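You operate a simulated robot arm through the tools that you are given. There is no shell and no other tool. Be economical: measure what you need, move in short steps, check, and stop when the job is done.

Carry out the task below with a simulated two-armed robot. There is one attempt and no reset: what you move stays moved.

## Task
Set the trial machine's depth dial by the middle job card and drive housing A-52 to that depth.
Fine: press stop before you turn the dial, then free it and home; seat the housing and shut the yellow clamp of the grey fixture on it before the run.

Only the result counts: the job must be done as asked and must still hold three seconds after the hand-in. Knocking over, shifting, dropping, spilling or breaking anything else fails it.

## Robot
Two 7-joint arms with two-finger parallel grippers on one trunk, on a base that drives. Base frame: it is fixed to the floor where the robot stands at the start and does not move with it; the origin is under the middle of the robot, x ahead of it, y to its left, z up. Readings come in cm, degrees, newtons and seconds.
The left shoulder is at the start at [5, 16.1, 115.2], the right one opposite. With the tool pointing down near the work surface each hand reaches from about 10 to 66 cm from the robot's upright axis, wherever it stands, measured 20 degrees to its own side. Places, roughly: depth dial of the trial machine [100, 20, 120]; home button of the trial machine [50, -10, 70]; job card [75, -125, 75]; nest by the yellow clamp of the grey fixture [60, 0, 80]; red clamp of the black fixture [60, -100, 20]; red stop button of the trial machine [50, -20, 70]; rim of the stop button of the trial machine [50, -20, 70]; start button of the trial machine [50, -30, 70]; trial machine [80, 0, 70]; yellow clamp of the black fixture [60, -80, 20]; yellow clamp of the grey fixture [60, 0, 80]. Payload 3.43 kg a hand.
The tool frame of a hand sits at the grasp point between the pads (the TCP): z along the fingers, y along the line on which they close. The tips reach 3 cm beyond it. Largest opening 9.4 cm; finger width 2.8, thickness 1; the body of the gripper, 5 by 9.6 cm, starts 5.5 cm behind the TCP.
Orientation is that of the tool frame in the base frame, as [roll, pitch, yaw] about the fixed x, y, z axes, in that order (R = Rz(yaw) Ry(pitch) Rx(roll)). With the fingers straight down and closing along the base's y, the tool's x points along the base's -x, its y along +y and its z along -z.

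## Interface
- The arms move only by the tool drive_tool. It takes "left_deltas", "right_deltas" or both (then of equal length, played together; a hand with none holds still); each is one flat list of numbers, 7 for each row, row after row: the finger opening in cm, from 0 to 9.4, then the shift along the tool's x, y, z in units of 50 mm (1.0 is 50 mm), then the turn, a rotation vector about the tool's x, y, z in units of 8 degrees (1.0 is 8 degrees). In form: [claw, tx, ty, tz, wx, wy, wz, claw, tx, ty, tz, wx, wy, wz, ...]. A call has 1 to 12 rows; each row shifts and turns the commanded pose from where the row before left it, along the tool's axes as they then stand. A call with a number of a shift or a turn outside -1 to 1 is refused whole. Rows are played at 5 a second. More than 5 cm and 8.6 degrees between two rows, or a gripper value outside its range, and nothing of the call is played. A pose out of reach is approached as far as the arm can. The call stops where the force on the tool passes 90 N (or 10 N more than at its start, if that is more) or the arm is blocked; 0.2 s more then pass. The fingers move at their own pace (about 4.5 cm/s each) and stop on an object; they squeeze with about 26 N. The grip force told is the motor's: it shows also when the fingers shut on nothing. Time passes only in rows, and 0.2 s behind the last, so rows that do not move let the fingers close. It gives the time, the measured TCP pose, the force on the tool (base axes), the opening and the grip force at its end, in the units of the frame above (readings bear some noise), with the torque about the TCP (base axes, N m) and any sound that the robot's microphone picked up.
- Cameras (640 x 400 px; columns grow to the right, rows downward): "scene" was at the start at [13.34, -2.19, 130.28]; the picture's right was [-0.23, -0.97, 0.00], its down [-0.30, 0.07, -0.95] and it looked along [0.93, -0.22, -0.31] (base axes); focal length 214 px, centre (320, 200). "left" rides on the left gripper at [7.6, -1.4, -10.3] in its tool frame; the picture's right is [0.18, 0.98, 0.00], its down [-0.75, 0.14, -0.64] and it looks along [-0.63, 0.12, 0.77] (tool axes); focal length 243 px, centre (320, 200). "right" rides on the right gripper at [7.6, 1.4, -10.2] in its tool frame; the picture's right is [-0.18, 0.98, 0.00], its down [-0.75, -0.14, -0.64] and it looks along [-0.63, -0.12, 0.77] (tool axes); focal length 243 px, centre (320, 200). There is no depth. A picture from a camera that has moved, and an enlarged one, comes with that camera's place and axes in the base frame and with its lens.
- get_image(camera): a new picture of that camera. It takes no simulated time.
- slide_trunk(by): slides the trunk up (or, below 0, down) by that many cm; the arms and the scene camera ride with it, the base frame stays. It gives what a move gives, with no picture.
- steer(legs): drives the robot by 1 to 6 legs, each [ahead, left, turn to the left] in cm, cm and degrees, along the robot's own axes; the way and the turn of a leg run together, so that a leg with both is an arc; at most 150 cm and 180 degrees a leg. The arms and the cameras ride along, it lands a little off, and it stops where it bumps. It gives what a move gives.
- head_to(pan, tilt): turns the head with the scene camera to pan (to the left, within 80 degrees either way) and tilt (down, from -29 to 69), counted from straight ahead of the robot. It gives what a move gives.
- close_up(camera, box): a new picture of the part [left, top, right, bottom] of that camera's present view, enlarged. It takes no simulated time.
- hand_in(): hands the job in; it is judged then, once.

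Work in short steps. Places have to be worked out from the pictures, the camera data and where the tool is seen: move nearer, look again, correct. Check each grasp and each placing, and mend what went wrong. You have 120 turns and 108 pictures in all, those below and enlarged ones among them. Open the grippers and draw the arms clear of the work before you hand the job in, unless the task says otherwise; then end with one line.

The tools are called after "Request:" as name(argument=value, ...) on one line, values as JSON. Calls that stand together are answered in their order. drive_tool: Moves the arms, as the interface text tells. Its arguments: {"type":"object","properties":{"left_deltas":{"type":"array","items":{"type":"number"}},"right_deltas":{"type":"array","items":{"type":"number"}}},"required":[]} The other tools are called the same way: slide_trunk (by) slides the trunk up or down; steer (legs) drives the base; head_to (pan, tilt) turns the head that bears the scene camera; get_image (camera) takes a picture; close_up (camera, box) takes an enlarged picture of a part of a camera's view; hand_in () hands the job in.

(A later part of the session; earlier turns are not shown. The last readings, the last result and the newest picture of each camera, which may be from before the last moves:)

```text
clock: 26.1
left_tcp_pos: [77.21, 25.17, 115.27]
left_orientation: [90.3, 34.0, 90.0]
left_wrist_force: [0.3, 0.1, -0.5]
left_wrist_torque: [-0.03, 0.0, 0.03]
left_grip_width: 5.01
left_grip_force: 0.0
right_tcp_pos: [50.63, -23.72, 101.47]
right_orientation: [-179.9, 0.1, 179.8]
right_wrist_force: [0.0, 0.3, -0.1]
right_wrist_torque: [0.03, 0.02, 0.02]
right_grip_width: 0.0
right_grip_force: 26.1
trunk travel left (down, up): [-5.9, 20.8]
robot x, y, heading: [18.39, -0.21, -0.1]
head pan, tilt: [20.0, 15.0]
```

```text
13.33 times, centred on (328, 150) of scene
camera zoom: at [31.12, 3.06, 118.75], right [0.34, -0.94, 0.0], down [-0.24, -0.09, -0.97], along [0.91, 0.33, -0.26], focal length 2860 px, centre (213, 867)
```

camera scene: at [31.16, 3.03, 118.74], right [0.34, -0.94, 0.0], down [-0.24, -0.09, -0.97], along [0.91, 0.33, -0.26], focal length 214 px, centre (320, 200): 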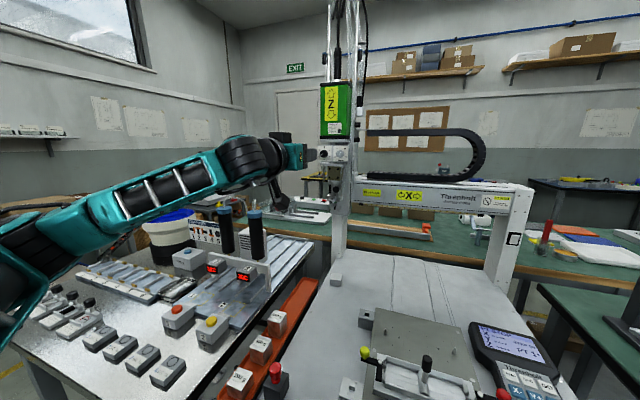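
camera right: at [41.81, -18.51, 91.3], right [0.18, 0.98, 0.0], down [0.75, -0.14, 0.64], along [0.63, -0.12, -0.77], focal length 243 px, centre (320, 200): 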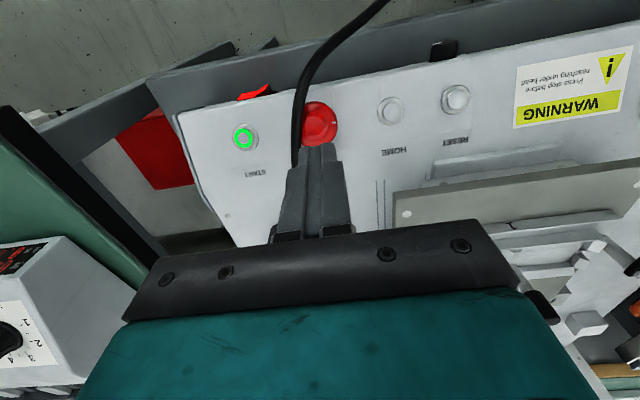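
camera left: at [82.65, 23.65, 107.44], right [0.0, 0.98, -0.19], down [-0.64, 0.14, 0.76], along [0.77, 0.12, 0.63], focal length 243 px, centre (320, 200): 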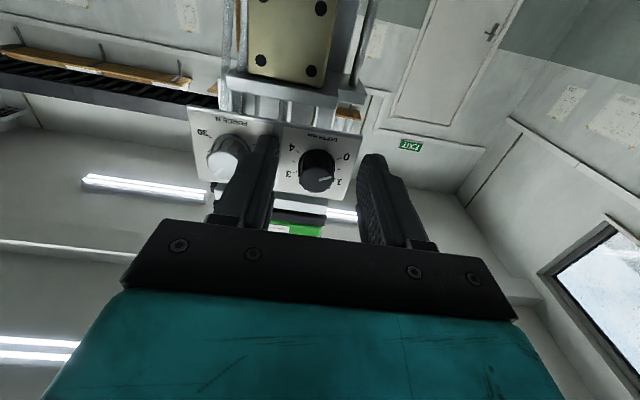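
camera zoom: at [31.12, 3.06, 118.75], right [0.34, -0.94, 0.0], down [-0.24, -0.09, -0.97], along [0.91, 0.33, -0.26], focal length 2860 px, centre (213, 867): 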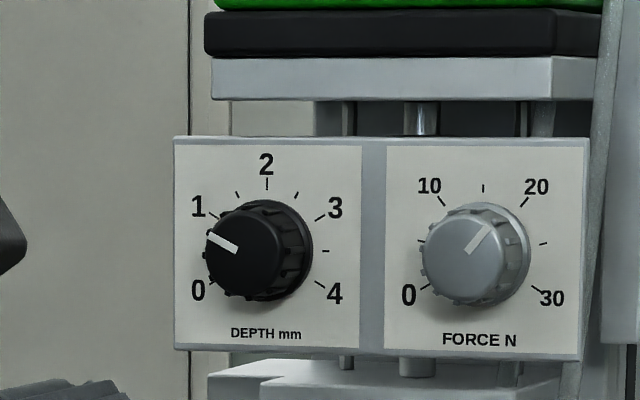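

The pointer seems a few degrees short of 1. I zoom further to measure it.

Request:
close_up(camera="scene", box=[318, 143, 334, 159])

```text
16.00 times, centred on (326, 151) of scene
camera zoom: at [31.12, 3.06, 118.75], right [0.34, -0.94, 0.0], down [-0.24, -0.09, -0.97], along [0.91, 0.33, -0.26], focal length 3432 px, centre (224, 984)
```

zoom: 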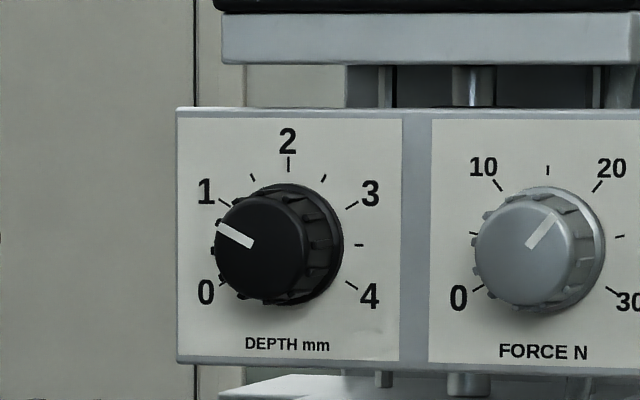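

The pointer stands at about 0.87; it needs about +7.5 degrees. I go back, regrip, and turn by that.

Request:
drive_tool(left_deltas=[5, 0, 0, 0.9, 0, 0, 0, 5, 0, 0, 0.9, 0, 0, 0, 5, 0, 0, 0.8, 0, 0, 0, 5, 0, 0, 0.55, 0, 0, 0, 0, 0, 0, 0, 0, 0, 0, 0, 0, 0, 0, 0, 0, 0, 0, 0, 0, 0, 0, 0, 0])

Request:
drive_tool(left_deltas=[0, 0, 0, 0, 0, 0, 0.47, 0, 0, 0, 0, 0, 0, 0.47, 0, 0, 0, 0, 0, 0, 0, 5, 0, 0, 0, 0, 0, 0, 5, 0, 0, 0, 0, 0, 0, 5, 0, 0, -0.6, 0, 0, 0, 5, 0, 0, -0.8, 0, 0, 0, 5, 0, 0, -0.9, 0, 0, 0, 5, 0, 0, -0.9, 0, 0, 0])

Request:
close_up(camera="scene", box=[318, 143, 334, 159])

```text
clock: 27.6
left_tcp_pos: [93.01, 24.94, 115.41]
left_orientation: [90.4, 34.1, 89.9]
left_wrist_force: [-1.1, -1.0, -0.2]
left_wrist_torque: [0.0, -0.21, 0.02]
left_grip_width: 2.07
left_grip_force: 37.6
right_tcp_pos: [50.68, -23.78, 101.32]
right_orientation: [-180.0, 0.0, 179.9]
right_wrist_force: [-0.6, 0.2, 0.2]
right_wrist_torque: [0.0, -0.03, -0.01]
right_grip_width: 0.02
right_grip_force: 26.1
trunk travel left (down, up): [-5.9, 20.8]
robot x, y, heading: [17.95, 0.04, -0.2]
head pan, tilt: [20.0, 15.0]
```

```text
clock: 29.6
left_tcp_pos: [76.46, 25.23, 115.0]
left_orientation: [90.4, 26.6, 90.0]
left_wrist_force: [0.1, 0.5, -0.1]
left_wrist_torque: [0.0, -0.01, -0.01]
left_grip_width: 5.0
left_grip_force: 0.1
right_tcp_pos: [50.45, -23.71, 101.32]
right_orientation: [-179.9, 0.1, 179.9]
right_wrist_force: [0.0, 0.4, -0.1]
right_wrist_torque: [0.0, -0.02, 0.01]
right_grip_width: 0.02
right_grip_force: 26.4
trunk travel left (down, up): [-5.9, 20.8]
robot x, y, heading: [18.46, -0.19, -0.2]
head pan, tilt: [20.0, 15.0]
```

```text
16.00 times, centred on (326, 151) of scene
camera zoom: at [31.13, 3.06, 118.75], right [0.34, -0.94, 0.0], down [-0.24, -0.09, -0.97], along [0.91, 0.33, -0.26], focal length 3432 px, centre (224, 984)
```

zoom: 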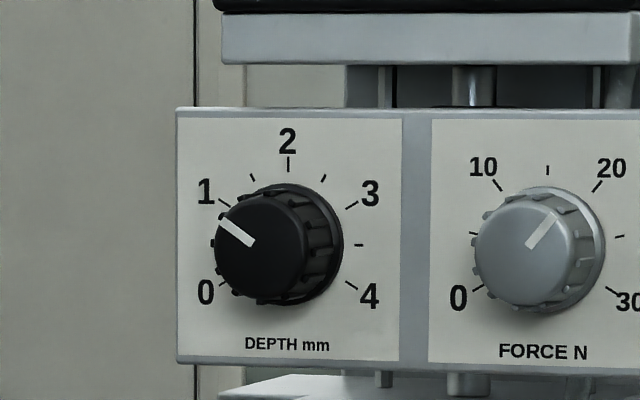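

The pointer now lies exactly on 1. I unroll the left hand, back it off and turn it down again.

Request:
drive_tool(left_deltas=[5, 0, 0, 0, 0, 0, -0.99, 5, 0, 0, 0, 0, 0, -0.99, 5, 0, 0, 0, 0, 0, -0.99, 5, 0, 0, 0, 0, 0, -0.99, 5, 0, 0, 0, 0, 0, -0.99, 5, 0, 0, 0, 0, 0, -0.99, 5, 0, 0, 0, 0, 0, -0.99, 5, 0, 0, 0, 0, 0, -0.99, 5, -0.5, -0.5, -0.5, 0, 0, 0, 5, -0.5, -0.5, -0.6, 0, 0, 0, 5, -0.5, -0.5, -0.6, 0, 0, 0, 5, -0.5, -0.5, -0.6, 0, 0, 0])

Request:
drive_tool(left_deltas=[5, 0, 0, 0, 0, 1, 0, 5, 0, 0, 0, 0, 1, 0, 5, 0, 0, 0, 0, 1, 0, 5, 0, 0, 0, 0, 1, 0, 5, 0, 0, 0, 0, 1, 0, 5, 0, 0, 0, 0, 1, 0, 5, 0, 0, 0, 0, 1, 0, 5, 0, 0, 0, 0, 1, 0, 5, 0, 0, 0, 0, 1, 0, 5, 0, 0, 0, 0, 1, 0, 5, 0, 0, 0, 0, 1, 0, 5, 0, 0, 0, 0, 0.25, 0])

Request:
slide_trunk(by=12)

```text
clock: 32.2
left_tcp_pos: [65.13, 15.02, 125.63]
left_orientation: [168.0, 89.6, 167.8]
left_wrist_force: [0.2, 0.1, 0.4]
left_wrist_torque: [0.02, -0.03, 0.02]
left_grip_width: 5.0
left_grip_force: 0.1
right_tcp_pos: [50.57, -23.84, 101.34]
right_orientation: [-180.0, -0.1, 179.8]
right_wrist_force: [-0.1, 0.4, -0.2]
right_wrist_torque: [0.0, -0.03, 0.01]
right_grip_width: 0.0
right_grip_force: 26.1
trunk travel left (down, up): [-5.9, 20.8]
robot x, y, heading: [18.05, -0.43, -0.1]
head pan, tilt: [20.0, 15.0]
```

```text
clock: 34.9
left_tcp_pos: [64.36, 15.23, 123.89]
left_orientation: [-180.0, 0.1, 179.8]
left_wrist_force: [-0.5, -0.3, -0.1]
left_wrist_torque: [0.03, -0.02, 0.03]
left_grip_width: 5.01
left_grip_force: 0.1
left hand out of reach, approached as far as the arm can: row 11, 12
right_tcp_pos: [50.54, -23.66, 101.42]
right_orientation: [-180.0, 0.1, 179.9]
right_wrist_force: [-0.8, 0.5, 0.5]
right_wrist_torque: [0.04, -0.04, -0.02]
right_grip_width: 0.01
right_grip_force: 26.1
trunk travel left (down, up): [-5.9, 20.8]
robot x, y, heading: [18.21, -0.38, -0.4]
head pan, tilt: [20.0, 15.0]
```

```text
clock: 36.4
left_tcp_pos: [64.53, 15.16, 135.84]
left_orientation: [-180.0, -0.2, 179.9]
left_wrist_force: [-0.5, 0.0, 0.2]
left_wrist_torque: [0.0, 0.03, 0.03]
left_grip_width: 4.98
left_grip_force: 0.0
right_tcp_pos: [50.63, -23.69, 113.45]
right_orientation: [-180.0, 0.0, 179.9]
right_wrist_force: [-0.1, -0.5, -0.4]
right_wrist_torque: [0.02, -0.02, 0.02]
right_grip_width: 0.0
right_grip_force: 26.1
trunk travel left (down, up): [-17.9, 8.8]
robot x, y, heading: [18.2, -0.36, -0.3]
head pan, tilt: [20.0, 15.0]
```

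The dial is set. I back the robot up to its start spot and look at the stop button's markings.

Request:
steer(legs=[[-17, 0, 0]])

Request:
head_to(pan=-15, tilt=50)

Request:
close_up(camera="scene", box=[300, 170, 400, 250])

```text
clock: 37.8
left_tcp_pos: [47.51, 15.68, 135.67]
left_orientation: [-179.9, -0.1, -179.9]
left_wrist_force: [-0.4, 0.5, 0.7]
left_wrist_torque: [0.01, -0.04, 0.0]
left_grip_width: 4.97
left_grip_force: 0.0
right_tcp_pos: [33.94, -23.57, 113.42]
right_orientation: [180.0, 0.0, -179.9]
right_wrist_force: [0.4, -0.4, -1.3]
right_wrist_torque: [0.0, -0.01, 0.02]
right_grip_width: 0.01
right_grip_force: 25.8
trunk travel left (down, up): [-17.9, 8.8]
robot x, y, heading: [1.17, -0.02, -0.3]
head pan, tilt: [20.0, 15.0]
```

```text
clock: 38.8
left_tcp_pos: [47.69, 15.63, 135.79]
left_orientation: [180.0, -0.3, -179.9]
left_wrist_force: [0.3, 0.0, 0.1]
left_wrist_torque: [0.02, 0.0, 0.0]
left_grip_width: 4.99
left_grip_force: 0.1
right_tcp_pos: [34.14, -23.43, 113.38]
right_orientation: [180.0, 0.0, -179.9]
right_wrist_force: [-0.3, 0.1, 0.1]
right_wrist_torque: [0.02, 0.0, -0.02]
right_grip_width: 0.01
right_grip_force: 25.7
trunk travel left (down, up): [-17.9, 8.8]
robot x, y, heading: [1.37, -0.24, 0.2]
head pan, tilt: [-15.0, 50.0]
```

```text
5.00 times, centred on (350, 210) of scene
camera zoom: at [13.15, -2.04, 125.38], right [-0.26, -0.97, 0.0], down [-0.74, 0.2, -0.64], along [0.62, -0.16, -0.77], focal length 1072 px, centre (170, 150)
```

zoom: 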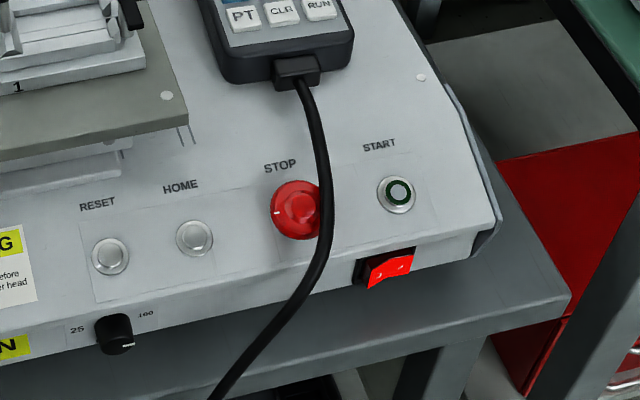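

The stop button carries no arrow; its cable lies close on the right, so I will grip along the fore-aft line, offset from the cable. First I turn the right hand by -92 degrees, high up.

Request:
drive_tool(right_deltas=[5.5, 0, 0, 0, 0, 0, -1, 5.5, 0, 0, 0, 0, 0, -1, 5.5, 0, 0, 0, 0, 0, -1, 5.5, 0, 0, 0, 0, 0, -1, 5.5, 0, 0, 0, 0, 0, -1, 5.5, 0, 0, 0, 0, 0, -1, 5.5, 0, 0, 0, 0, 0, -1, 5.5, 0, 0, 0, 0, 0, -1, 5.5, 0, 0, 0, 0, 0, -1, 5.5, 0, 0, 0, 0, 0, -1, 5.5, 0, 0, 0, 0, 0, -1, 5.5, 0, 0, 0, 0, 0, -0.5])

```text
clock: 41.4
left_tcp_pos: [47.56, 15.62, 135.73]
left_orientation: [180.0, -0.3, -179.9]
left_wrist_force: [0.0, 0.1, 0.3]
left_wrist_torque: [-0.02, 0.0, 0.0]
left_grip_width: 5.01
left_grip_force: 0.0
right_tcp_pos: [27.14, -15.86, 112.32]
right_orientation: [-180.0, 0.0, -87.9]
right_wrist_force: [-0.6, 0.5, -0.1]
right_wrist_torque: [-0.02, 0.0, 0.0]
right_grip_width: 5.49
right_grip_force: 0.0
right hand out of reach, approached as far as the arm can: row 8, 9, 10, 11, 12
trunk travel left (down, up): [-17.9, 8.8]
robot x, y, heading: [1.13, 0.05, -0.0]
head pan, tilt: [-15.0, 50.0]
```

Orientation is right; the position slid since it was near the body. I move over the button at about z = 85.

Request:
drive_tool(right_deltas=[5.5, 0.1, -0.75, 0.5, 0, 0, 0, 5.5, 0.1, -0.75, 0.5, 0, 0, 0, 5.5, 0.1, -0.75, 0.5, 0, 0, 0, 5.5, 0.1, -0.75, 0.5, 0, 0, 0, 5.5, 0.1, -0.75, 0.5, 0, 0, 0, 5.5, 0.1, -0.75, 0.5, 0, 0, 0, 5.5, 0, 0, 0.8, 0, 0, 0, 5.5, 0, 0, 0.8, 0, 0, 0])

Request:
get_image(camera="right")

```text
clock: 43.2
left_tcp_pos: [47.78, 15.59, 135.75]
left_orientation: [-179.9, -0.1, -179.9]
left_wrist_force: [0.4, -0.3, -0.4]
left_wrist_torque: [0.02, 0.01, 0.0]
left_grip_width: 4.98
left_grip_force: 0.1
right_tcp_pos: [29.55, -9.71, 99.71]
right_orientation: [180.0, 0.0, -87.9]
right_wrist_force: [-0.2, 0.7, -0.8]
right_wrist_torque: [0.01, 0.01, 0.0]
right_grip_width: 5.51
right_grip_force: 0.1
right hand out of reach, approached as far as the arm can: row 1, 2, 3, 4, 5, 6, 7, 8
trunk travel left (down, up): [-17.9, 8.8]
robot x, y, heading: [0.91, 0.11, 0.2]
head pan, tilt: [-15.0, 50.0]
```

```text
68 pictures are left
camera right: at [28.39, -17.48, 110.04], right [-0.99, 0.15, 0.0], down [0.11, 0.76, 0.64], along [0.1, 0.64, -0.77], focal length 243 px, centre (320, 200)
```

right: 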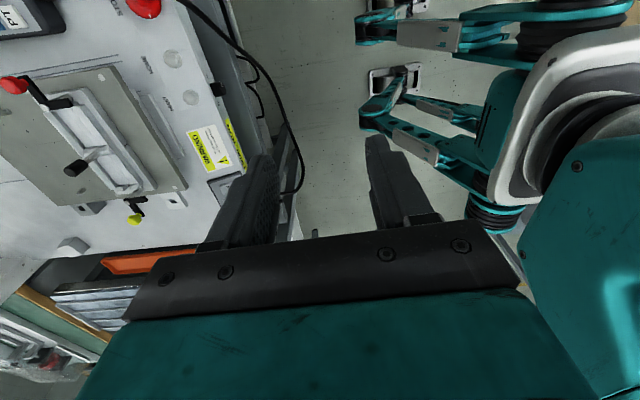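

That yaw is at a wrist limit. I unwind it and will use the opposite yaw (+88) instead.

Request:
drive_tool(right_deltas=[5.5, 0, 0, -0.6, 0, 0, 1, 5.5, 0, 0, -0.6, 0, 0, 1, 5.5, 0, 0, -0.6, 0, 0, 1, 5.5, 0, 0, 0, 0, 0, 1, 5.5, 0, 0, 0, 0, 0, 1, 5.5, 0, 0, 0, 0, 0, 1, 5.5, 0, 0, 0, 0, 0, 1, 5.5, 0, 0, 0, 0, 0, 1, 5.5, 0, 0, 0, 0, 0, 1, 5.5, 0, 0, 0, 0, 0, 1, 5.5, 0, 0, 0, 0, 0, 1, 5.5, 0, 0, 0, 0, 0, 0.5])

Request:
drive_tool(right_deltas=[5.5, -0.8, -0.4, 0, 0, 0, 0, 5.5, -0.8, -0.4, 0, 0, 0, 0, 5.5, -0.8, -0.4, 0, 0, 0, 0, 5.5, -0.8, -0.3, 0, 0, 0, 0])

```text
clock: 45.8
left_tcp_pos: [47.57, 15.59, 135.72]
left_orientation: [-180.0, -0.1, -179.9]
left_wrist_force: [0.1, -0.1, -0.5]
left_wrist_torque: [0.01, 0.02, 0.01]
left_grip_width: 5.02
left_grip_force: 0.0
right_tcp_pos: [29.54, -9.63, 108.7]
right_orientation: [-180.0, 0.1, -180.0]
right_wrist_force: [-0.1, 0.7, -0.8]
right_wrist_torque: [-0.01, 0.03, -0.02]
right_grip_width: 5.53
right_grip_force: 0.1
trunk travel left (down, up): [-17.9, 8.8]
robot x, y, heading: [1.66, 0.08, 0.1]
head pan, tilt: [-15.0, 50.0]
```

```text
clock: 46.8
left_tcp_pos: [47.69, 15.67, 135.76]
left_orientation: [179.9, -0.2, -179.9]
left_wrist_force: [0.0, 0.1, 0.1]
left_wrist_torque: [-0.03, 0.04, 0.01]
left_grip_width: 5.0
left_grip_force: 0.0
right_tcp_pos: [45.92, -17.54, 108.71]
right_orientation: [180.0, 0.0, 180.0]
right_wrist_force: [0.3, -0.7, 0.1]
right_wrist_torque: [0.0, 0.0, -0.01]
right_grip_width: 5.49
right_grip_force: 0.1
trunk travel left (down, up): [-17.9, 8.8]
robot x, y, heading: [1.41, -0.62, 0.2]
head pan, tilt: [-15.0, 50.0]
```

Now I turn the right hand by +88 degrees there.

Request:
drive_tool(right_deltas=[5.5, 0, 0, 0, 0, 0, 1, 5.5, 0, 0, 0, 0, 0, 1, 5.5, 0, 0, 0, 0, 0, 1, 5.5, 0, 0, 0, 0, 0, 1, 5.5, 0, 0, 0, 0, 0, 1, 5.5, 0, 0, 0, 0, 0, 1, 5.5, 0, 0, 0, 0, 0, 1, 5.5, 0, 0, 0, 0, 0, 1, 5.5, 0, 0, 0, 0, 0, 1, 5.5, 0, 0, 0, 0, 0, 1, 5.5, 0, 0, 0, 0, 0, 1])

Request:
get_image(camera="right")

```text
clock: 49.2
left_tcp_pos: [47.67, 15.57, 135.75]
left_orientation: [179.9, -0.2, -179.9]
left_wrist_force: [-0.3, -0.6, 0.1]
left_wrist_torque: [0.02, 0.0, 0.0]
left_grip_width: 5.0
left_grip_force: 0.1
right_tcp_pos: [45.67, -17.16, 108.64]
right_orientation: [-179.9, 0.0, 92.0]
right_wrist_force: [0.2, 0.8, 0.6]
right_wrist_torque: [-0.01, 0.0, 0.01]
right_grip_width: 5.47
right_grip_force: 0.1
trunk travel left (down, up): [-17.9, 8.8]
robot x, y, heading: [1.52, -0.2, -0.1]
head pan, tilt: [-15.0, 50.0]
```

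```text
67 pictures are left
camera right: at [46.77, -9.55, 118.97], right [0.99, -0.15, 0.0], down [-0.11, -0.76, 0.64], along [-0.1, -0.63, -0.77], focal length 243 px, centre (320, 200)
```

right: 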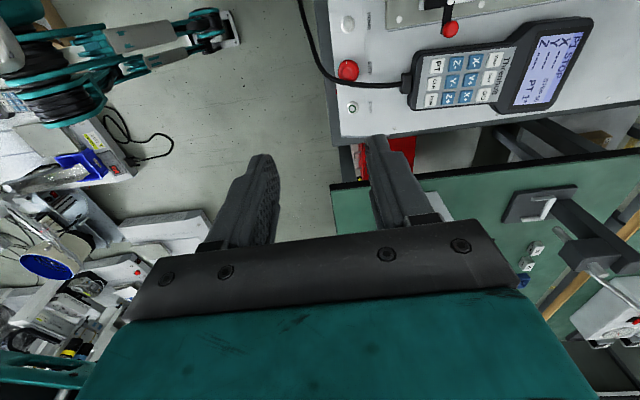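

This yaw works. I lower to about z = 84 above the button, offset 0.7 cm to the left of its centre.

Request:
drive_tool(right_deltas=[5, -0.07, 0.13, 0.8, 0, 0, 0, 5, -0.07, 0.13, 0.8, 0, 0, 0, 5, -0.07, 0.13, 0.8, 0, 0, 0, 5, -0.07, 0.13, 0.8, 0, 0, 0, 5, -0.07, 0.13, 0.8, 0, 0, 0, 5, -0.07, 0.13, 0.8, 0, 0, 0])

Request:
get_image(camera="right")

Request:
close_up(camera="scene", box=[300, 160, 400, 240])

```text
clock: 50.6
left_tcp_pos: [47.57, 15.58, 135.69]
left_orientation: [179.9, -0.2, -179.9]
left_wrist_force: [-0.1, -0.5, -0.2]
left_wrist_torque: [0.02, 0.04, 0.02]
left_grip_width: 5.02
left_grip_force: 0.1
right_tcp_pos: [49.48, -18.61, 84.84]
right_orientation: [180.0, 0.0, 92.3]
right_wrist_force: [0.2, 0.1, 0.5]
right_wrist_torque: [0.0, -0.01, -0.02]
right_grip_width: 5.0
right_grip_force: 0.1
trunk travel left (down, up): [-17.9, 8.8]
robot x, y, heading: [1.28, -0.09, 0.1]
head pan, tilt: [-15.0, 50.0]
```

```text
66 pictures are left
camera right: at [50.52, -10.91, 95.1], right [0.99, -0.15, 0.0], down [-0.11, -0.76, 0.64], along [-0.09, -0.64, -0.77], focal length 243 px, centre (320, 200)
```

right: 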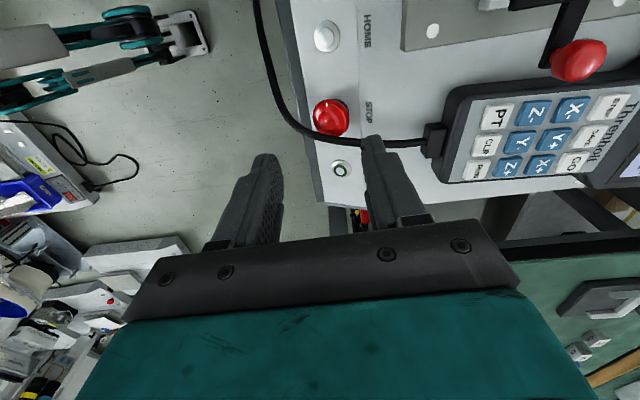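

```text
5.00 times, centred on (350, 200) of scene
camera zoom: at [13.15, -2.06, 125.37], right [-0.26, -0.97, 0.0], down [-0.74, 0.2, -0.64], along [0.62, -0.17, -0.77], focal length 1072 px, centre (170, 200)
```

zoom: 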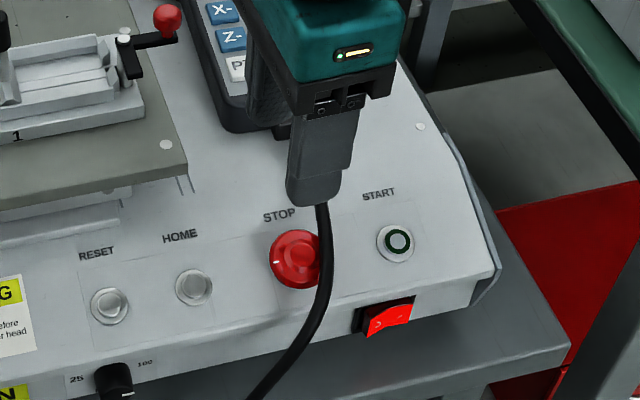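

STOP lies at [50.0, -19.9]. I align, turn 8 degrees more and lower the open fingers around it, watching forces.

Request:
drive_tool(right_deltas=[5, -0.16, 0.09, 0.6, 0, 0, 0, 5, 0, 0, 0.6, 0, 0, 1, 5, 0, 0, 0.4, 0, 0, 0, 5, 0, 0, 0.2, 0, 0, 0, 5, 0, 0, 0.15, 0, 0, 0])

Request:
get_image(camera="right")

Request:
close_up(camera="scene", box=[310, 170, 390, 230])

```text
clock: 51.8
left_tcp_pos: [47.54, 15.51, 135.71]
left_orientation: [179.9, -0.1, -179.9]
left_wrist_force: [0.3, 0.6, -0.2]
left_wrist_torque: [0.02, 0.01, 0.02]
left_grip_width: 4.98
left_grip_force: 0.0
right_tcp_pos: [50.12, -19.69, 74.98]
right_orientation: [179.9, 0.0, 84.1]
right_wrist_force: [0.1, -0.1, 1.5]
right_wrist_torque: [0.03, 0.02, -0.05]
right_grip_width: 4.99
right_grip_force: 0.2
trunk travel left (down, up): [-17.9, 8.8]
robot x, y, heading: [1.4, -0.19, -0.1]
head pan, tilt: [-15.0, 50.0]
```

```text
64 pictures are left
camera right: at [52.13, -12.31, 85.34], right [0.96, -0.28, 0.0], down [-0.22, -0.74, 0.64], along [-0.18, -0.62, -0.77], focal length 243 px, centre (320, 200)
```

right: 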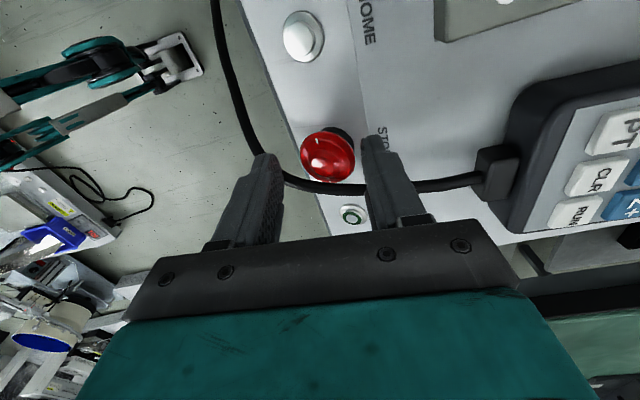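

```text
6.67 times, centred on (350, 200) of scene
camera zoom: at [13.14, -2.05, 125.37], right [-0.26, -0.97, 0.0], down [-0.74, 0.2, -0.64], along [0.62, -0.17, -0.77], focal length 1430 px, centre (120, 200)
```

zoom: 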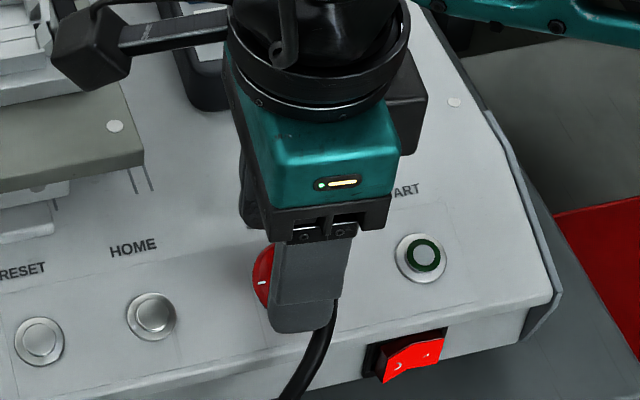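

No contact yet. I lower another 9 mm and close on the rim.

Request:
drive_tool(right_deltas=[5, 0, 0, 0.09, 0, 0, 0, 5, 0, 0, 0.09, 0, 0, 0, 2.5, 0, 0, 0, 0, 0, 0, 2.5, 0, 0, 0, 0, 0, 0, 0, 0, 0, 0, 0, 0, 0, 0, 0, 0, 0, 0, 0, 0])

Request:
close_up(camera="right", box=[220, 80, 440, 240])

```text
clock: 53.2
left_tcp_pos: [47.85, 15.55, 135.7]
left_orientation: [180.0, -0.3, -179.9]
left_wrist_force: [0.4, -0.8, 0.7]
left_wrist_torque: [0.02, 0.01, -0.01]
left_grip_width: 5.0
left_grip_force: 0.1
right_tcp_pos: [50.55, -19.95, 74.2]
right_orientation: [179.3, -0.1, 84.1]
right_wrist_force: [35.3, -2.6, -2.6]
right_wrist_torque: [-0.17, -0.92, 0.15]
right_grip_width: 3.21
right_grip_force: 44.3
trunk travel left (down, up): [-17.9, 8.8]
robot x, y, heading: [1.54, -0.37, -0.1]
head pan, tilt: [-15.0, 50.0]
```

```text
2.50 times, centred on (330, 160) of right
camera zoom: at [52.59, -12.49, 84.57], right [0.96, -0.28, 0.01], down [-0.23, -0.74, 0.64], along [-0.17, -0.62, -0.77], focal length 606 px, centre (295, 300)
```

zoom: 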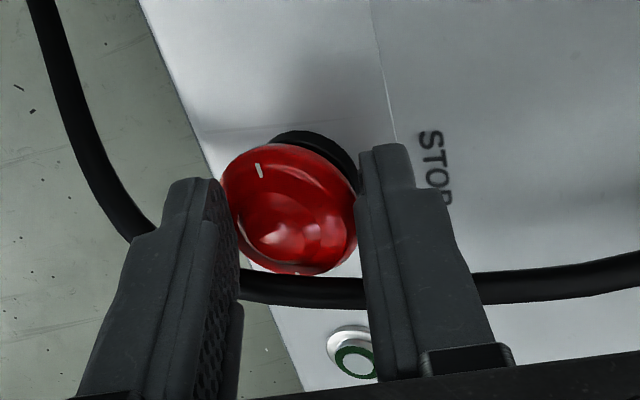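

The rim is gripped (3.2 cm) and the cable did not obstruct. I relieve the side force and turn clockwise 48 degrees.

Request:
drive_tool(right_deltas=[0, 0, 0.08, 0, 0, 0, 0, 0, 0, 0, 0, 0, 0, 1, 0, 0, 0, 0, 0, 0, 1, 0, 0, 0, 0, 0, 0, 1, 0, 0, 0, 0, 0, 0, 1, 0, 0, 0, 0, 0, 0, 1, 0, 0, 0, 0, 0, 0, 1])

Request:
head_to(pan=0, tilt=45)

Request:
close_up(camera="scene", box=[240, 150, 420, 270])

```text
clock: 54.8
left_tcp_pos: [47.66, 15.41, 135.85]
left_orientation: [180.0, -0.1, -180.0]
left_wrist_force: [1.2, 0.1, 0.7]
left_wrist_torque: [-0.03, -0.01, 0.03]
left_grip_width: 5.0
left_grip_force: 0.1
right_tcp_pos: [50.75, -20.32, 74.32]
right_orientation: [179.3, -0.1, 35.7]
right_wrist_force: [17.1, -23.6, 20.1]
right_wrist_torque: [0.16, -0.64, 0.54]
right_grip_width: 3.06
right_grip_force: 45.1
trunk travel left (down, up): [-17.9, 8.8]
robot x, y, heading: [1.73, -0.42, -0.0]
head pan, tilt: [-15.0, 50.0]
```

```text
clock: 55.6
left_tcp_pos: [47.54, 15.45, 135.72]
left_orientation: [179.9, -0.1, -179.9]
left_wrist_force: [0.5, -0.8, -0.4]
left_wrist_torque: [0.0, 0.02, 0.01]
left_grip_width: 4.99
left_grip_force: 0.1
right_tcp_pos: [50.68, -20.48, 74.35]
right_orientation: [179.2, -0.3, 35.9]
right_wrist_force: [16.1, -26.8, 20.9]
right_wrist_torque: [-0.49, -0.23, 0.37]
right_grip_width: 3.07
right_grip_force: 45.2
trunk travel left (down, up): [-17.9, 8.8]
robot x, y, heading: [1.35, -0.19, 0.0]
head pan, tilt: [0.0, 45.0]
```

```text
3.33 times, centred on (330, 210) of scene
camera zoom: at [13.78, -0.18, 126.07], right [0.0, -1.0, 0.0], down [-0.71, 0.0, -0.71], along [0.71, 0.0, -0.71], focal length 715 px, centre (287, 167)
```

zoom: 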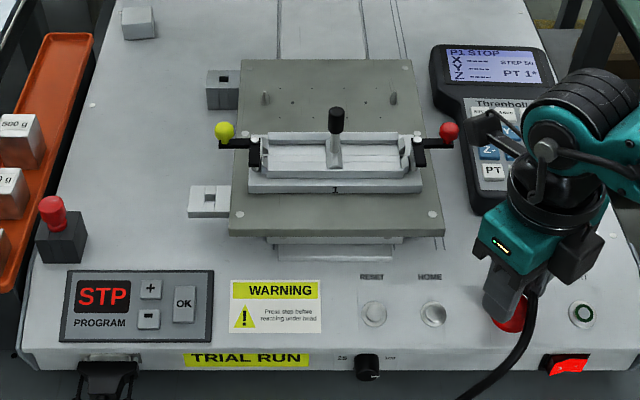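

The display still shows STP. I open the fingers (the head may be held down) and look.

Request:
drive_tool(right_deltas=[5, 0, 0, 0, 0, 0, 0, 5, 0, 0, 0, 0, 0, 0, 5, 0, 0, -0.3, 0, 0, 0])

Request:
close_up(camera="scene", box=[240, 150, 420, 270])

Request:
close_up(camera="right", box=[220, 80, 440, 240])

```text
clock: 56.4
left_tcp_pos: [47.61, 15.63, 135.72]
left_orientation: [-179.9, -0.1, -179.9]
left_wrist_force: [-0.5, 0.7, 0.1]
left_wrist_torque: [0.0, -0.02, -0.01]
left_grip_width: 5.0
left_grip_force: 0.1
right_tcp_pos: [50.22, -19.66, 75.6]
right_orientation: [-179.8, 0.0, 36.3]
right_wrist_force: [0.2, -0.2, 1.0]
right_wrist_torque: [0.0, 0.0, -0.01]
right_grip_width: 5.0
right_grip_force: 0.1
trunk travel left (down, up): [-17.9, 8.8]
robot x, y, heading: [1.58, 0.08, 0.1]
head pan, tilt: [0.0, 45.0]
```

```text
3.33 times, centred on (330, 210) of scene
camera zoom: at [13.8, -0.04, 126.06], right [0.0, -1.0, 0.0], down [-0.71, 0.0, -0.71], along [0.71, 0.0, -0.71], focal length 715 px, centre (287, 167)
```

zoom: 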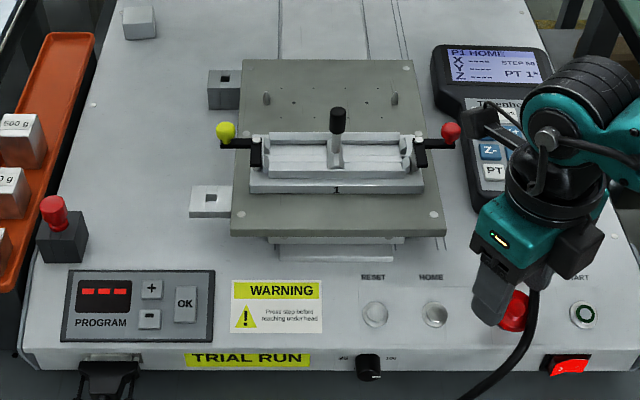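

```text
2.50 times, centred on (330, 160) of right
camera zoom: at [57.23, -16.39, 85.9], right [0.43, -0.9, 0.0], down [-0.69, -0.33, 0.64], along [-0.58, -0.28, -0.77], focal length 606 px, centre (295, 300)
```

zoom: 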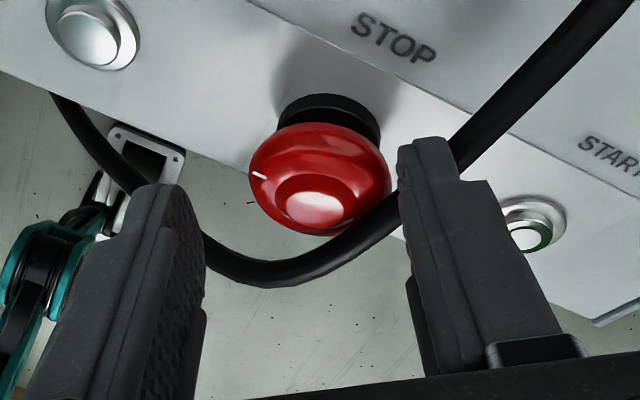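

The stop is free: the display shows "HOME" needed. I lift, shut the fingers and move above HOME at about [50.7, -13.6].

Request:
drive_tool(right_deltas=[5, 0, 0, -0.8, 0, 0, 0, 3, 0, 0, -0.6, 0, 0, 0, 0, 0.4, -0.46, 0, 0, 0, 0, 0, 0.4, -0.46, 0, 0, 0, 0, 0, 0, 0, 0.4, 0, 0, 0])

Request:
close_up(camera="right", box=[220, 60, 440, 220])

Request:
close_up(camera="scene", box=[310, 190, 410, 260])

```text
clock: 57.6
left_tcp_pos: [47.62, 15.52, 135.78]
left_orientation: [180.0, -0.3, -179.9]
left_wrist_force: [-0.1, -0.3, 0.6]
left_wrist_torque: [0.01, 0.04, 0.03]
left_grip_width: 4.99
left_grip_force: 0.1
right_tcp_pos: [51.06, -14.12, 80.31]
right_orientation: [179.9, 0.0, 36.2]
right_wrist_force: [-0.3, 1.2, -0.3]
right_wrist_torque: [-0.01, 0.02, 0.0]
right_grip_width: 0.0
right_grip_force: 25.9
trunk travel left (down, up): [-17.9, 8.8]
robot x, y, heading: [1.09, -0.07, -0.0]
head pan, tilt: [0.0, 45.0]
```

```text
2.50 times, centred on (330, 140) of right
camera zoom: at [57.97, -10.83, 90.66], right [0.43, -0.9, 0.0], down [-0.69, -0.33, 0.64], along [-0.58, -0.28, -0.77], focal length 606 px, centre (295, 350)
```

zoom: 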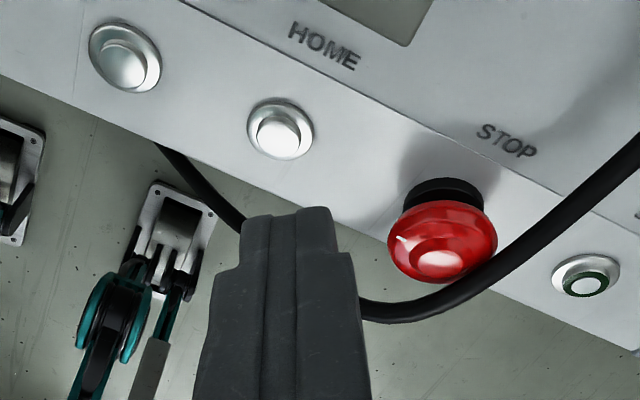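

```text
5.71 times, centred on (360, 225) of scene
camera zoom: at [13.84, -0.07, 126.06], right [0.0, -1.0, 0.0], down [-0.71, 0.0, -0.71], along [0.71, 0.0, -0.71], focal length 1226 px, centre (91, 57)
```

zoom: 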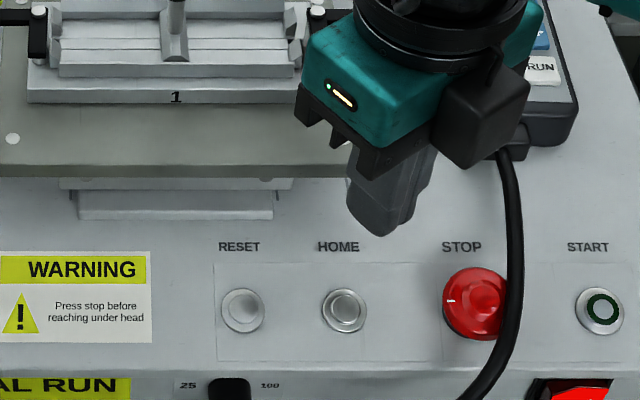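

HOME refined to [50.7, -13.6]. I press it in small steps.

Request:
drive_tool(right_deltas=[0, 0, -0.12, 0.5, 0, 0, 0, 0, 0, 0, 0.5, 0, 0, 0, 0, 0, 0, 0.1, 0, 0, 0, 0, 0, 0, 0.08, 0, 0, 0, 0, 0, 0, 0.08, 0, 0, 0])

```text
clock: 58.8
left_tcp_pos: [47.53, 15.5, 135.83]
left_orientation: [180.0, -0.2, -179.9]
left_wrist_force: [-0.7, -0.1, -0.1]
left_wrist_torque: [0.02, 0.02, -0.03]
left_grip_width: 4.98
left_grip_force: 0.1
right_tcp_pos: [50.57, -13.4, 74.29]
right_orientation: [-180.0, -0.1, 36.1]
right_wrist_force: [0.2, 0.1, 0.3]
right_wrist_torque: [-0.04, 0.0, 0.05]
right_grip_width: 0.0
right_grip_force: 26.2
trunk travel left (down, up): [-17.9, 8.8]
robot x, y, heading: [1.47, 0.15, 0.2]
head pan, tilt: [0.0, 45.0]
```

Request:
drive_tool(right_deltas=[0, 0, 0, 0.08, 0, 0, 0, 0, 0, 0, 0.06, 0, 0, 0, 0, 0, 0, 0.06, 0, 0, 0, 0, 0, 0, 0.06, 0, 0, 0])

```text
clock: 59.8
left_tcp_pos: [47.58, 15.6, 135.88]
left_orientation: [180.0, -0.2, -180.0]
left_wrist_force: [-0.1, 0.1, -0.1]
left_wrist_torque: [-0.04, 0.0, -0.02]
left_grip_width: 5.02
left_grip_force: 0.0
right_tcp_pos: [50.68, -13.4, 72.84]
right_orientation: [179.9, -0.2, 36.2]
right_wrist_force: [0.5, -1.8, 4.0]
right_wrist_torque: [-0.02, -0.08, 0.01]
right_grip_width: 0.0
right_grip_force: 26.0
trunk travel left (down, up): [-17.9, 8.8]
robot x, y, heading: [1.74, 0.61, 0.1]
head pan, tilt: [0.0, 45.0]
heard: click
```

A click was heard. I lift the hand away and back, and look at the display.

Request:
drive_tool(right_deltas=[0, 0, 0, -0.8, 0, 0, 0, 0, 0, 0, -0.9, 0, 0, 0, 0, 0, 0, -0.9, 0, 0, 0, 0, 0, 0, -0.9, 0, 0, 0, 0, 0, 0, -0.9, 0, 0, 0, 0, 0, 0, -0.9, 0, 0, 0])

Request:
head_to(pan=0, tilt=30)

Request:
get_image(camera="scene")

```text
clock: 61.2
left_tcp_pos: [47.71, 15.53, 135.85]
left_orientation: [180.0, -0.1, -179.9]
left_wrist_force: [-0.5, -0.4, 0.7]
left_wrist_torque: [-0.01, -0.02, -0.02]
left_grip_width: 5.0
left_grip_force: 0.1
right_tcp_pos: [50.5, -13.45, 99.33]
right_orientation: [179.9, 0.0, 36.1]
right_wrist_force: [-0.2, -0.1, 0.5]
right_wrist_torque: [-0.01, -0.01, -0.02]
right_grip_width: 0.0
right_grip_force: 26.0
trunk travel left (down, up): [-17.9, 8.8]
robot x, y, heading: [1.1, -0.19, -0.0]
head pan, tilt: [0.0, 45.0]
```

```text
clock: 62.0
left_tcp_pos: [47.59, 15.65, 135.8]
left_orientation: [180.0, -0.2, -179.9]
left_wrist_force: [-0.3, 0.5, -0.3]
left_wrist_torque: [0.0, -0.01, -0.02]
left_grip_width: 4.97
left_grip_force: 0.2
right_tcp_pos: [50.54, -13.3, 99.08]
right_orientation: [180.0, 0.0, 36.2]
right_wrist_force: [0.4, 0.5, -0.8]
right_wrist_torque: [0.03, -0.03, 0.02]
right_grip_width: 0.0
right_grip_force: 26.0
trunk travel left (down, up): [-17.9, 8.8]
robot x, y, heading: [1.37, -0.1, -0.2]
head pan, tilt: [0.0, 30.0]
```

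```text
56 pictures are left
camera scene: at [14.74, -0.05, 128.32], right [0.0, -1.0, 0.0], down [-0.5, 0.0, -0.87], along [0.87, 0.0, -0.5], focal length 214 px, centre (320, 200)
```

scene: 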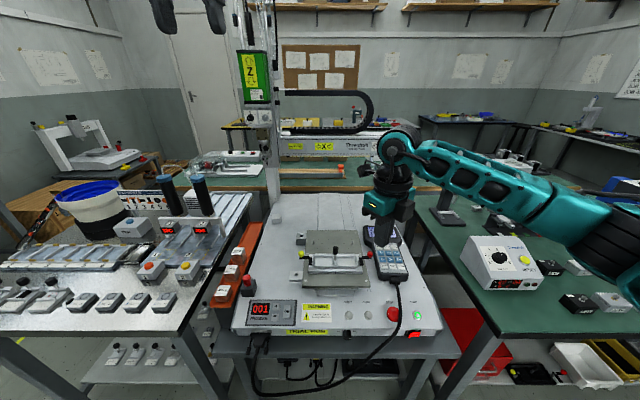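

The panel shows 001 and START is lit again. I unwind the right hand's yaw in two calls.

Request:
drive_tool(right_deltas=[5, 0, 0, -0.5, 0, 0, -1, 5, 0, 0, -0.5, 0, 0, -1, 5, 0, 0, -0.5, 0, 0, -1, 5, 0, 0, 0, 0, 0, -1, 5, 0, 0, 0, 0, 0, -1, 5, 0, 0, 0, 0, 0, -1, 5, 0, 0, 0, 0, 0, -1, 5, 0, 0, 0, 0, 0, -1, 5, 0, 0, 0, 0, 0, -1, 5, 0, 0, 0, 0, 0, -1, 5, 0, 0, 0, 0, 0, -1, 5, 0, 0, 0, 0, 0, -1])

Request:
drive_tool(right_deltas=[9, 0, 0, 0, 0, 0, -1, 9, 0, 0, 0, 0, 0, -1, 9, 0, 0, 0, 0, 0, -1, 9, 0, 0, 0, 0, 0, -1, 9, 0, 0, 0, 0, 0, -1, 9, 0, 0, 0, 0, 0, -1, 9, 0.8, -0.4, -0.2, 0, 0, 0, 9, 0.8, -0.4, -0.2, 0, 0, 0, 9, 0.8, -0.4, -0.2, 0, 0, 0, 9, 0.8, -0.4, 0, 0, 0, 0])

Request:
close_up(camera="scene", box=[285, 220, 415, 300])

```text
clock: 64.5
left_tcp_pos: [47.55, 15.63, 135.8]
left_orientation: [-180.0, -0.2, -179.8]
left_wrist_force: [0.5, -0.6, 0.2]
left_wrist_torque: [0.01, 0.04, 0.0]
left_grip_width: 4.98
left_grip_force: 0.1
right_tcp_pos: [50.59, -13.32, 106.9]
right_orientation: [-180.0, 0.0, 132.3]
right_wrist_force: [-1.0, -0.3, -0.2]
right_wrist_torque: [0.01, -0.02, 0.0]
right_grip_width: 5.0
right_grip_force: 0.1
trunk travel left (down, up): [-17.9, 8.8]
robot x, y, heading: [1.31, -0.1, 0.1]
head pan, tilt: [0.0, 30.0]
```

```text
clock: 66.8
left_tcp_pos: [47.49, 15.53, 135.82]
left_orientation: [-180.0, 0.0, -179.8]
left_wrist_force: [0.4, -0.5, -0.2]
left_wrist_torque: [0.01, 0.0, 0.0]
left_grip_width: 5.03
left_grip_force: 0.1
right_tcp_pos: [34.61, -21.19, 110.05]
right_orientation: [-180.0, 0.0, -179.9]
right_wrist_force: [-0.3, -0.2, 0.1]
right_wrist_torque: [-0.04, 0.03, 0.0]
right_grip_width: 9.02
right_grip_force: 0.2
trunk travel left (down, up): [-17.9, 8.8]
robot x, y, heading: [1.72, -0.26, -0.1]
head pan, tilt: [0.0, 30.0]
```

```text
4.92 times, centred on (350, 260) of scene
camera zoom: at [14.69, -0.09, 128.33], right [0.0, -1.0, 0.0], down [-0.5, 0.0, -0.87], along [0.87, 0.0, -0.5], focal length 1056 px, centre (172, -95)
```

zoom: 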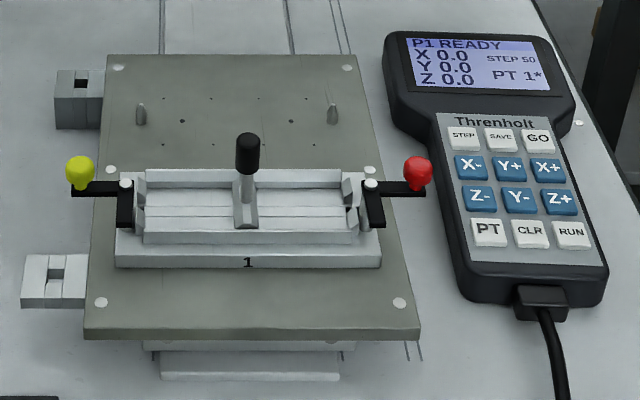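

The pendant shows READY at 0/0/0. The yellow lever must be swung toward the robot to close. Now I drive right to the housings.

Request:
steer(legs=[[0, -73, 0]])

Request:
head_to(pan=-20, tilt=45)

Request:
get_image(camera="scene")

Request:
get_image(camera="right")

```text
clock: 70.7
left_tcp_pos: [48.12, -56.53, 135.85]
left_orientation: [180.0, -0.2, -179.1]
left_wrist_force: [-0.4, 0.2, 0.8]
left_wrist_torque: [0.02, -0.01, -0.04]
left_grip_width: 4.99
left_grip_force: 0.1
right_tcp_pos: [35.55, -93.4, 110.01]
right_orientation: [180.0, 0.1, -179.2]
right_wrist_force: [-0.5, 0.2, -0.5]
right_wrist_torque: [0.04, 0.02, -0.02]
right_grip_width: 8.98
right_grip_force: 0.1
trunk travel left (down, up): [-17.9, 8.8]
robot x, y, heading: [1.71, -72.77, 0.7]
head pan, tilt: [0.0, 30.0]
```

```text
clock: 71.5
left_tcp_pos: [48.06, -56.48, 135.84]
left_orientation: [-180.0, -0.2, -179.1]
left_wrist_force: [0.0, 0.5, -0.1]
left_wrist_torque: [0.02, 0.0, 0.01]
left_grip_width: 5.01
left_grip_force: 0.1
right_tcp_pos: [35.61, -93.34, 109.98]
right_orientation: [-179.9, 0.1, -179.1]
right_wrist_force: [0.3, -0.4, 0.2]
right_wrist_torque: [0.02, 0.01, 0.02]
right_grip_width: 9.0
right_grip_force: 0.1
trunk travel left (down, up): [-17.9, 8.8]
robot x, y, heading: [1.91, -72.91, 0.9]
head pan, tilt: [-20.0, 45.0]
```

```text
54 pictures are left
camera scene: at [14.01, -75.35, 126.07], right [-0.33, -0.94, 0.0], down [-0.67, 0.23, -0.71], along [0.67, -0.23, -0.71], focal length 214 px, centre (320, 200)
```

scene: 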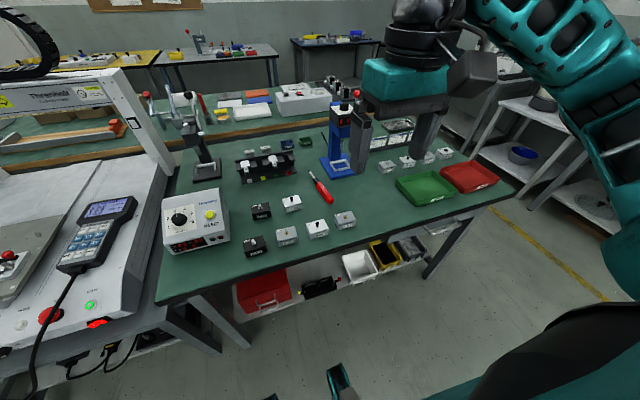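

```text
53 pictures are left
camera right: at [27.94, -92.19, 120.32], right [0.17, 0.99, 0.0], down [0.76, -0.13, 0.64], along [0.63, -0.11, -0.77], focal length 243 px, centre (320, 200)
```

right: 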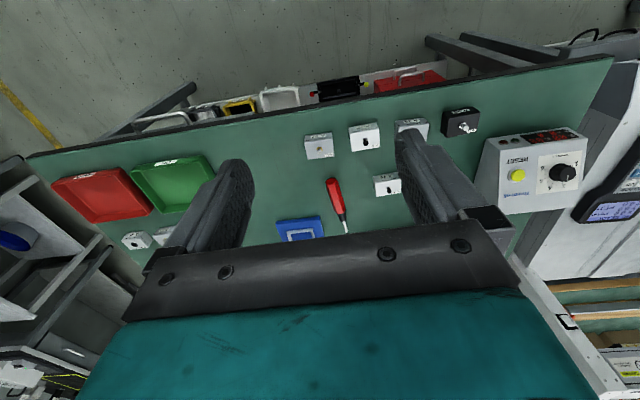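

A-52 is the end block at about [50, -96, 77]. I'll grip it along x (so that the fingers clear the nest's middle post), so I move above and turn the right hand by 90 degrees.

Request:
drive_tool(right_deltas=[9, -0.9, -0.15, 0, 0, 0, 0, 9, -0.9, -0.15, 0.2, 0, 0, 0, 9, -0.9, -0.15, 0.3, 0, 0, 0])

Request:
drive_tool(right_deltas=[9, 0, 0, 0.2, 0, 0, 1, 9, 0, 0, 0.2, 0, 0, 1, 9, 0, 0, 0.2, 0, 0, 1, 9, 0, 0, 0, 0, 0, 1, 9, 0, 0, 0, 0, 0, 1, 9, 0, 0, 0, 0, 0, 1, 9, 0, 0, 0, 0, 0, 1, 9, 0, 0, 0, 0, 0, 1, 9, 0, 0, 0, 0, 0, 1, 9, 0, 0, 0, 0, 0, 1, 9, 0, 0, 0, 0, 0, 1])

Request:
get_image(camera="right")

Request:
close_up(camera="scene", box=[260, 170, 400, 260])

```text
clock: 72.3
left_tcp_pos: [48.06, -56.55, 135.7]
left_orientation: [-180.0, -0.2, -179.1]
left_wrist_force: [-0.7, -0.4, -0.3]
left_wrist_torque: [0.01, 0.07, 0.03]
left_grip_width: 5.01
left_grip_force: 0.1
right_tcp_pos: [49.76, -95.58, 107.49]
right_orientation: [180.0, -0.1, -179.1]
right_wrist_force: [0.0, 0.7, 0.3]
right_wrist_torque: [0.0, -0.01, 0.01]
right_grip_width: 8.99
right_grip_force: 0.1
trunk travel left (down, up): [-17.9, 8.8]
robot x, y, heading: [1.95, -72.59, 0.7]
head pan, tilt: [-20.0, 45.0]
```

```text
clock: 74.7
left_tcp_pos: [47.99, -56.48, 135.76]
left_orientation: [180.0, -0.2, -179.1]
left_wrist_force: [-0.1, -0.5, -0.3]
left_wrist_torque: [0.01, 0.01, 0.05]
left_grip_width: 4.97
left_grip_force: 0.0
right_tcp_pos: [49.14, -95.5, 104.54]
right_orientation: [180.0, 0.0, 92.7]
right_wrist_force: [0.0, 0.1, 0.6]
right_wrist_torque: [-0.01, 0.01, 0.01]
right_grip_width: 9.01
right_grip_force: 0.2
trunk travel left (down, up): [-17.9, 8.8]
robot x, y, heading: [2.13, -72.49, 0.9]
head pan, tilt: [-20.0, 45.0]
```

```text
52 pictures are left
camera right: at [50.22, -87.84, 114.84], right [0.99, -0.14, 0.0], down [-0.11, -0.76, 0.64], along [-0.09, -0.64, -0.77], focal length 243 px, centre (320, 200)
```

right: 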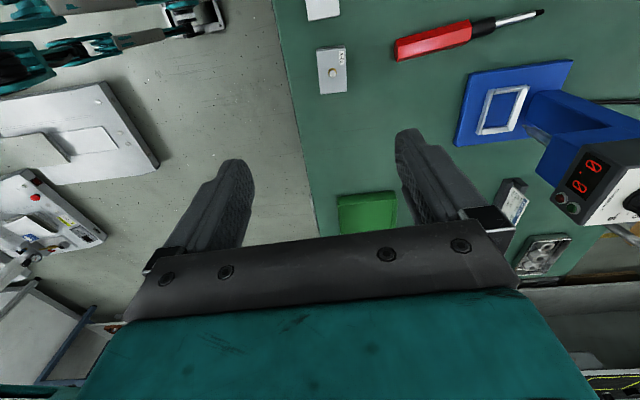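

```text
4.44 times, centred on (330, 215) of scene
camera zoom: at [14.01, -75.35, 126.06], right [-0.33, -0.94, 0.0], down [-0.67, 0.23, -0.71], along [0.67, -0.23, -0.71], focal length 953 px, centre (276, 133)
```

zoom: 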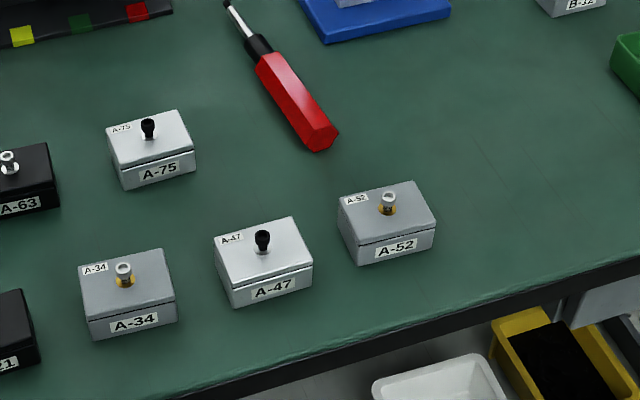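

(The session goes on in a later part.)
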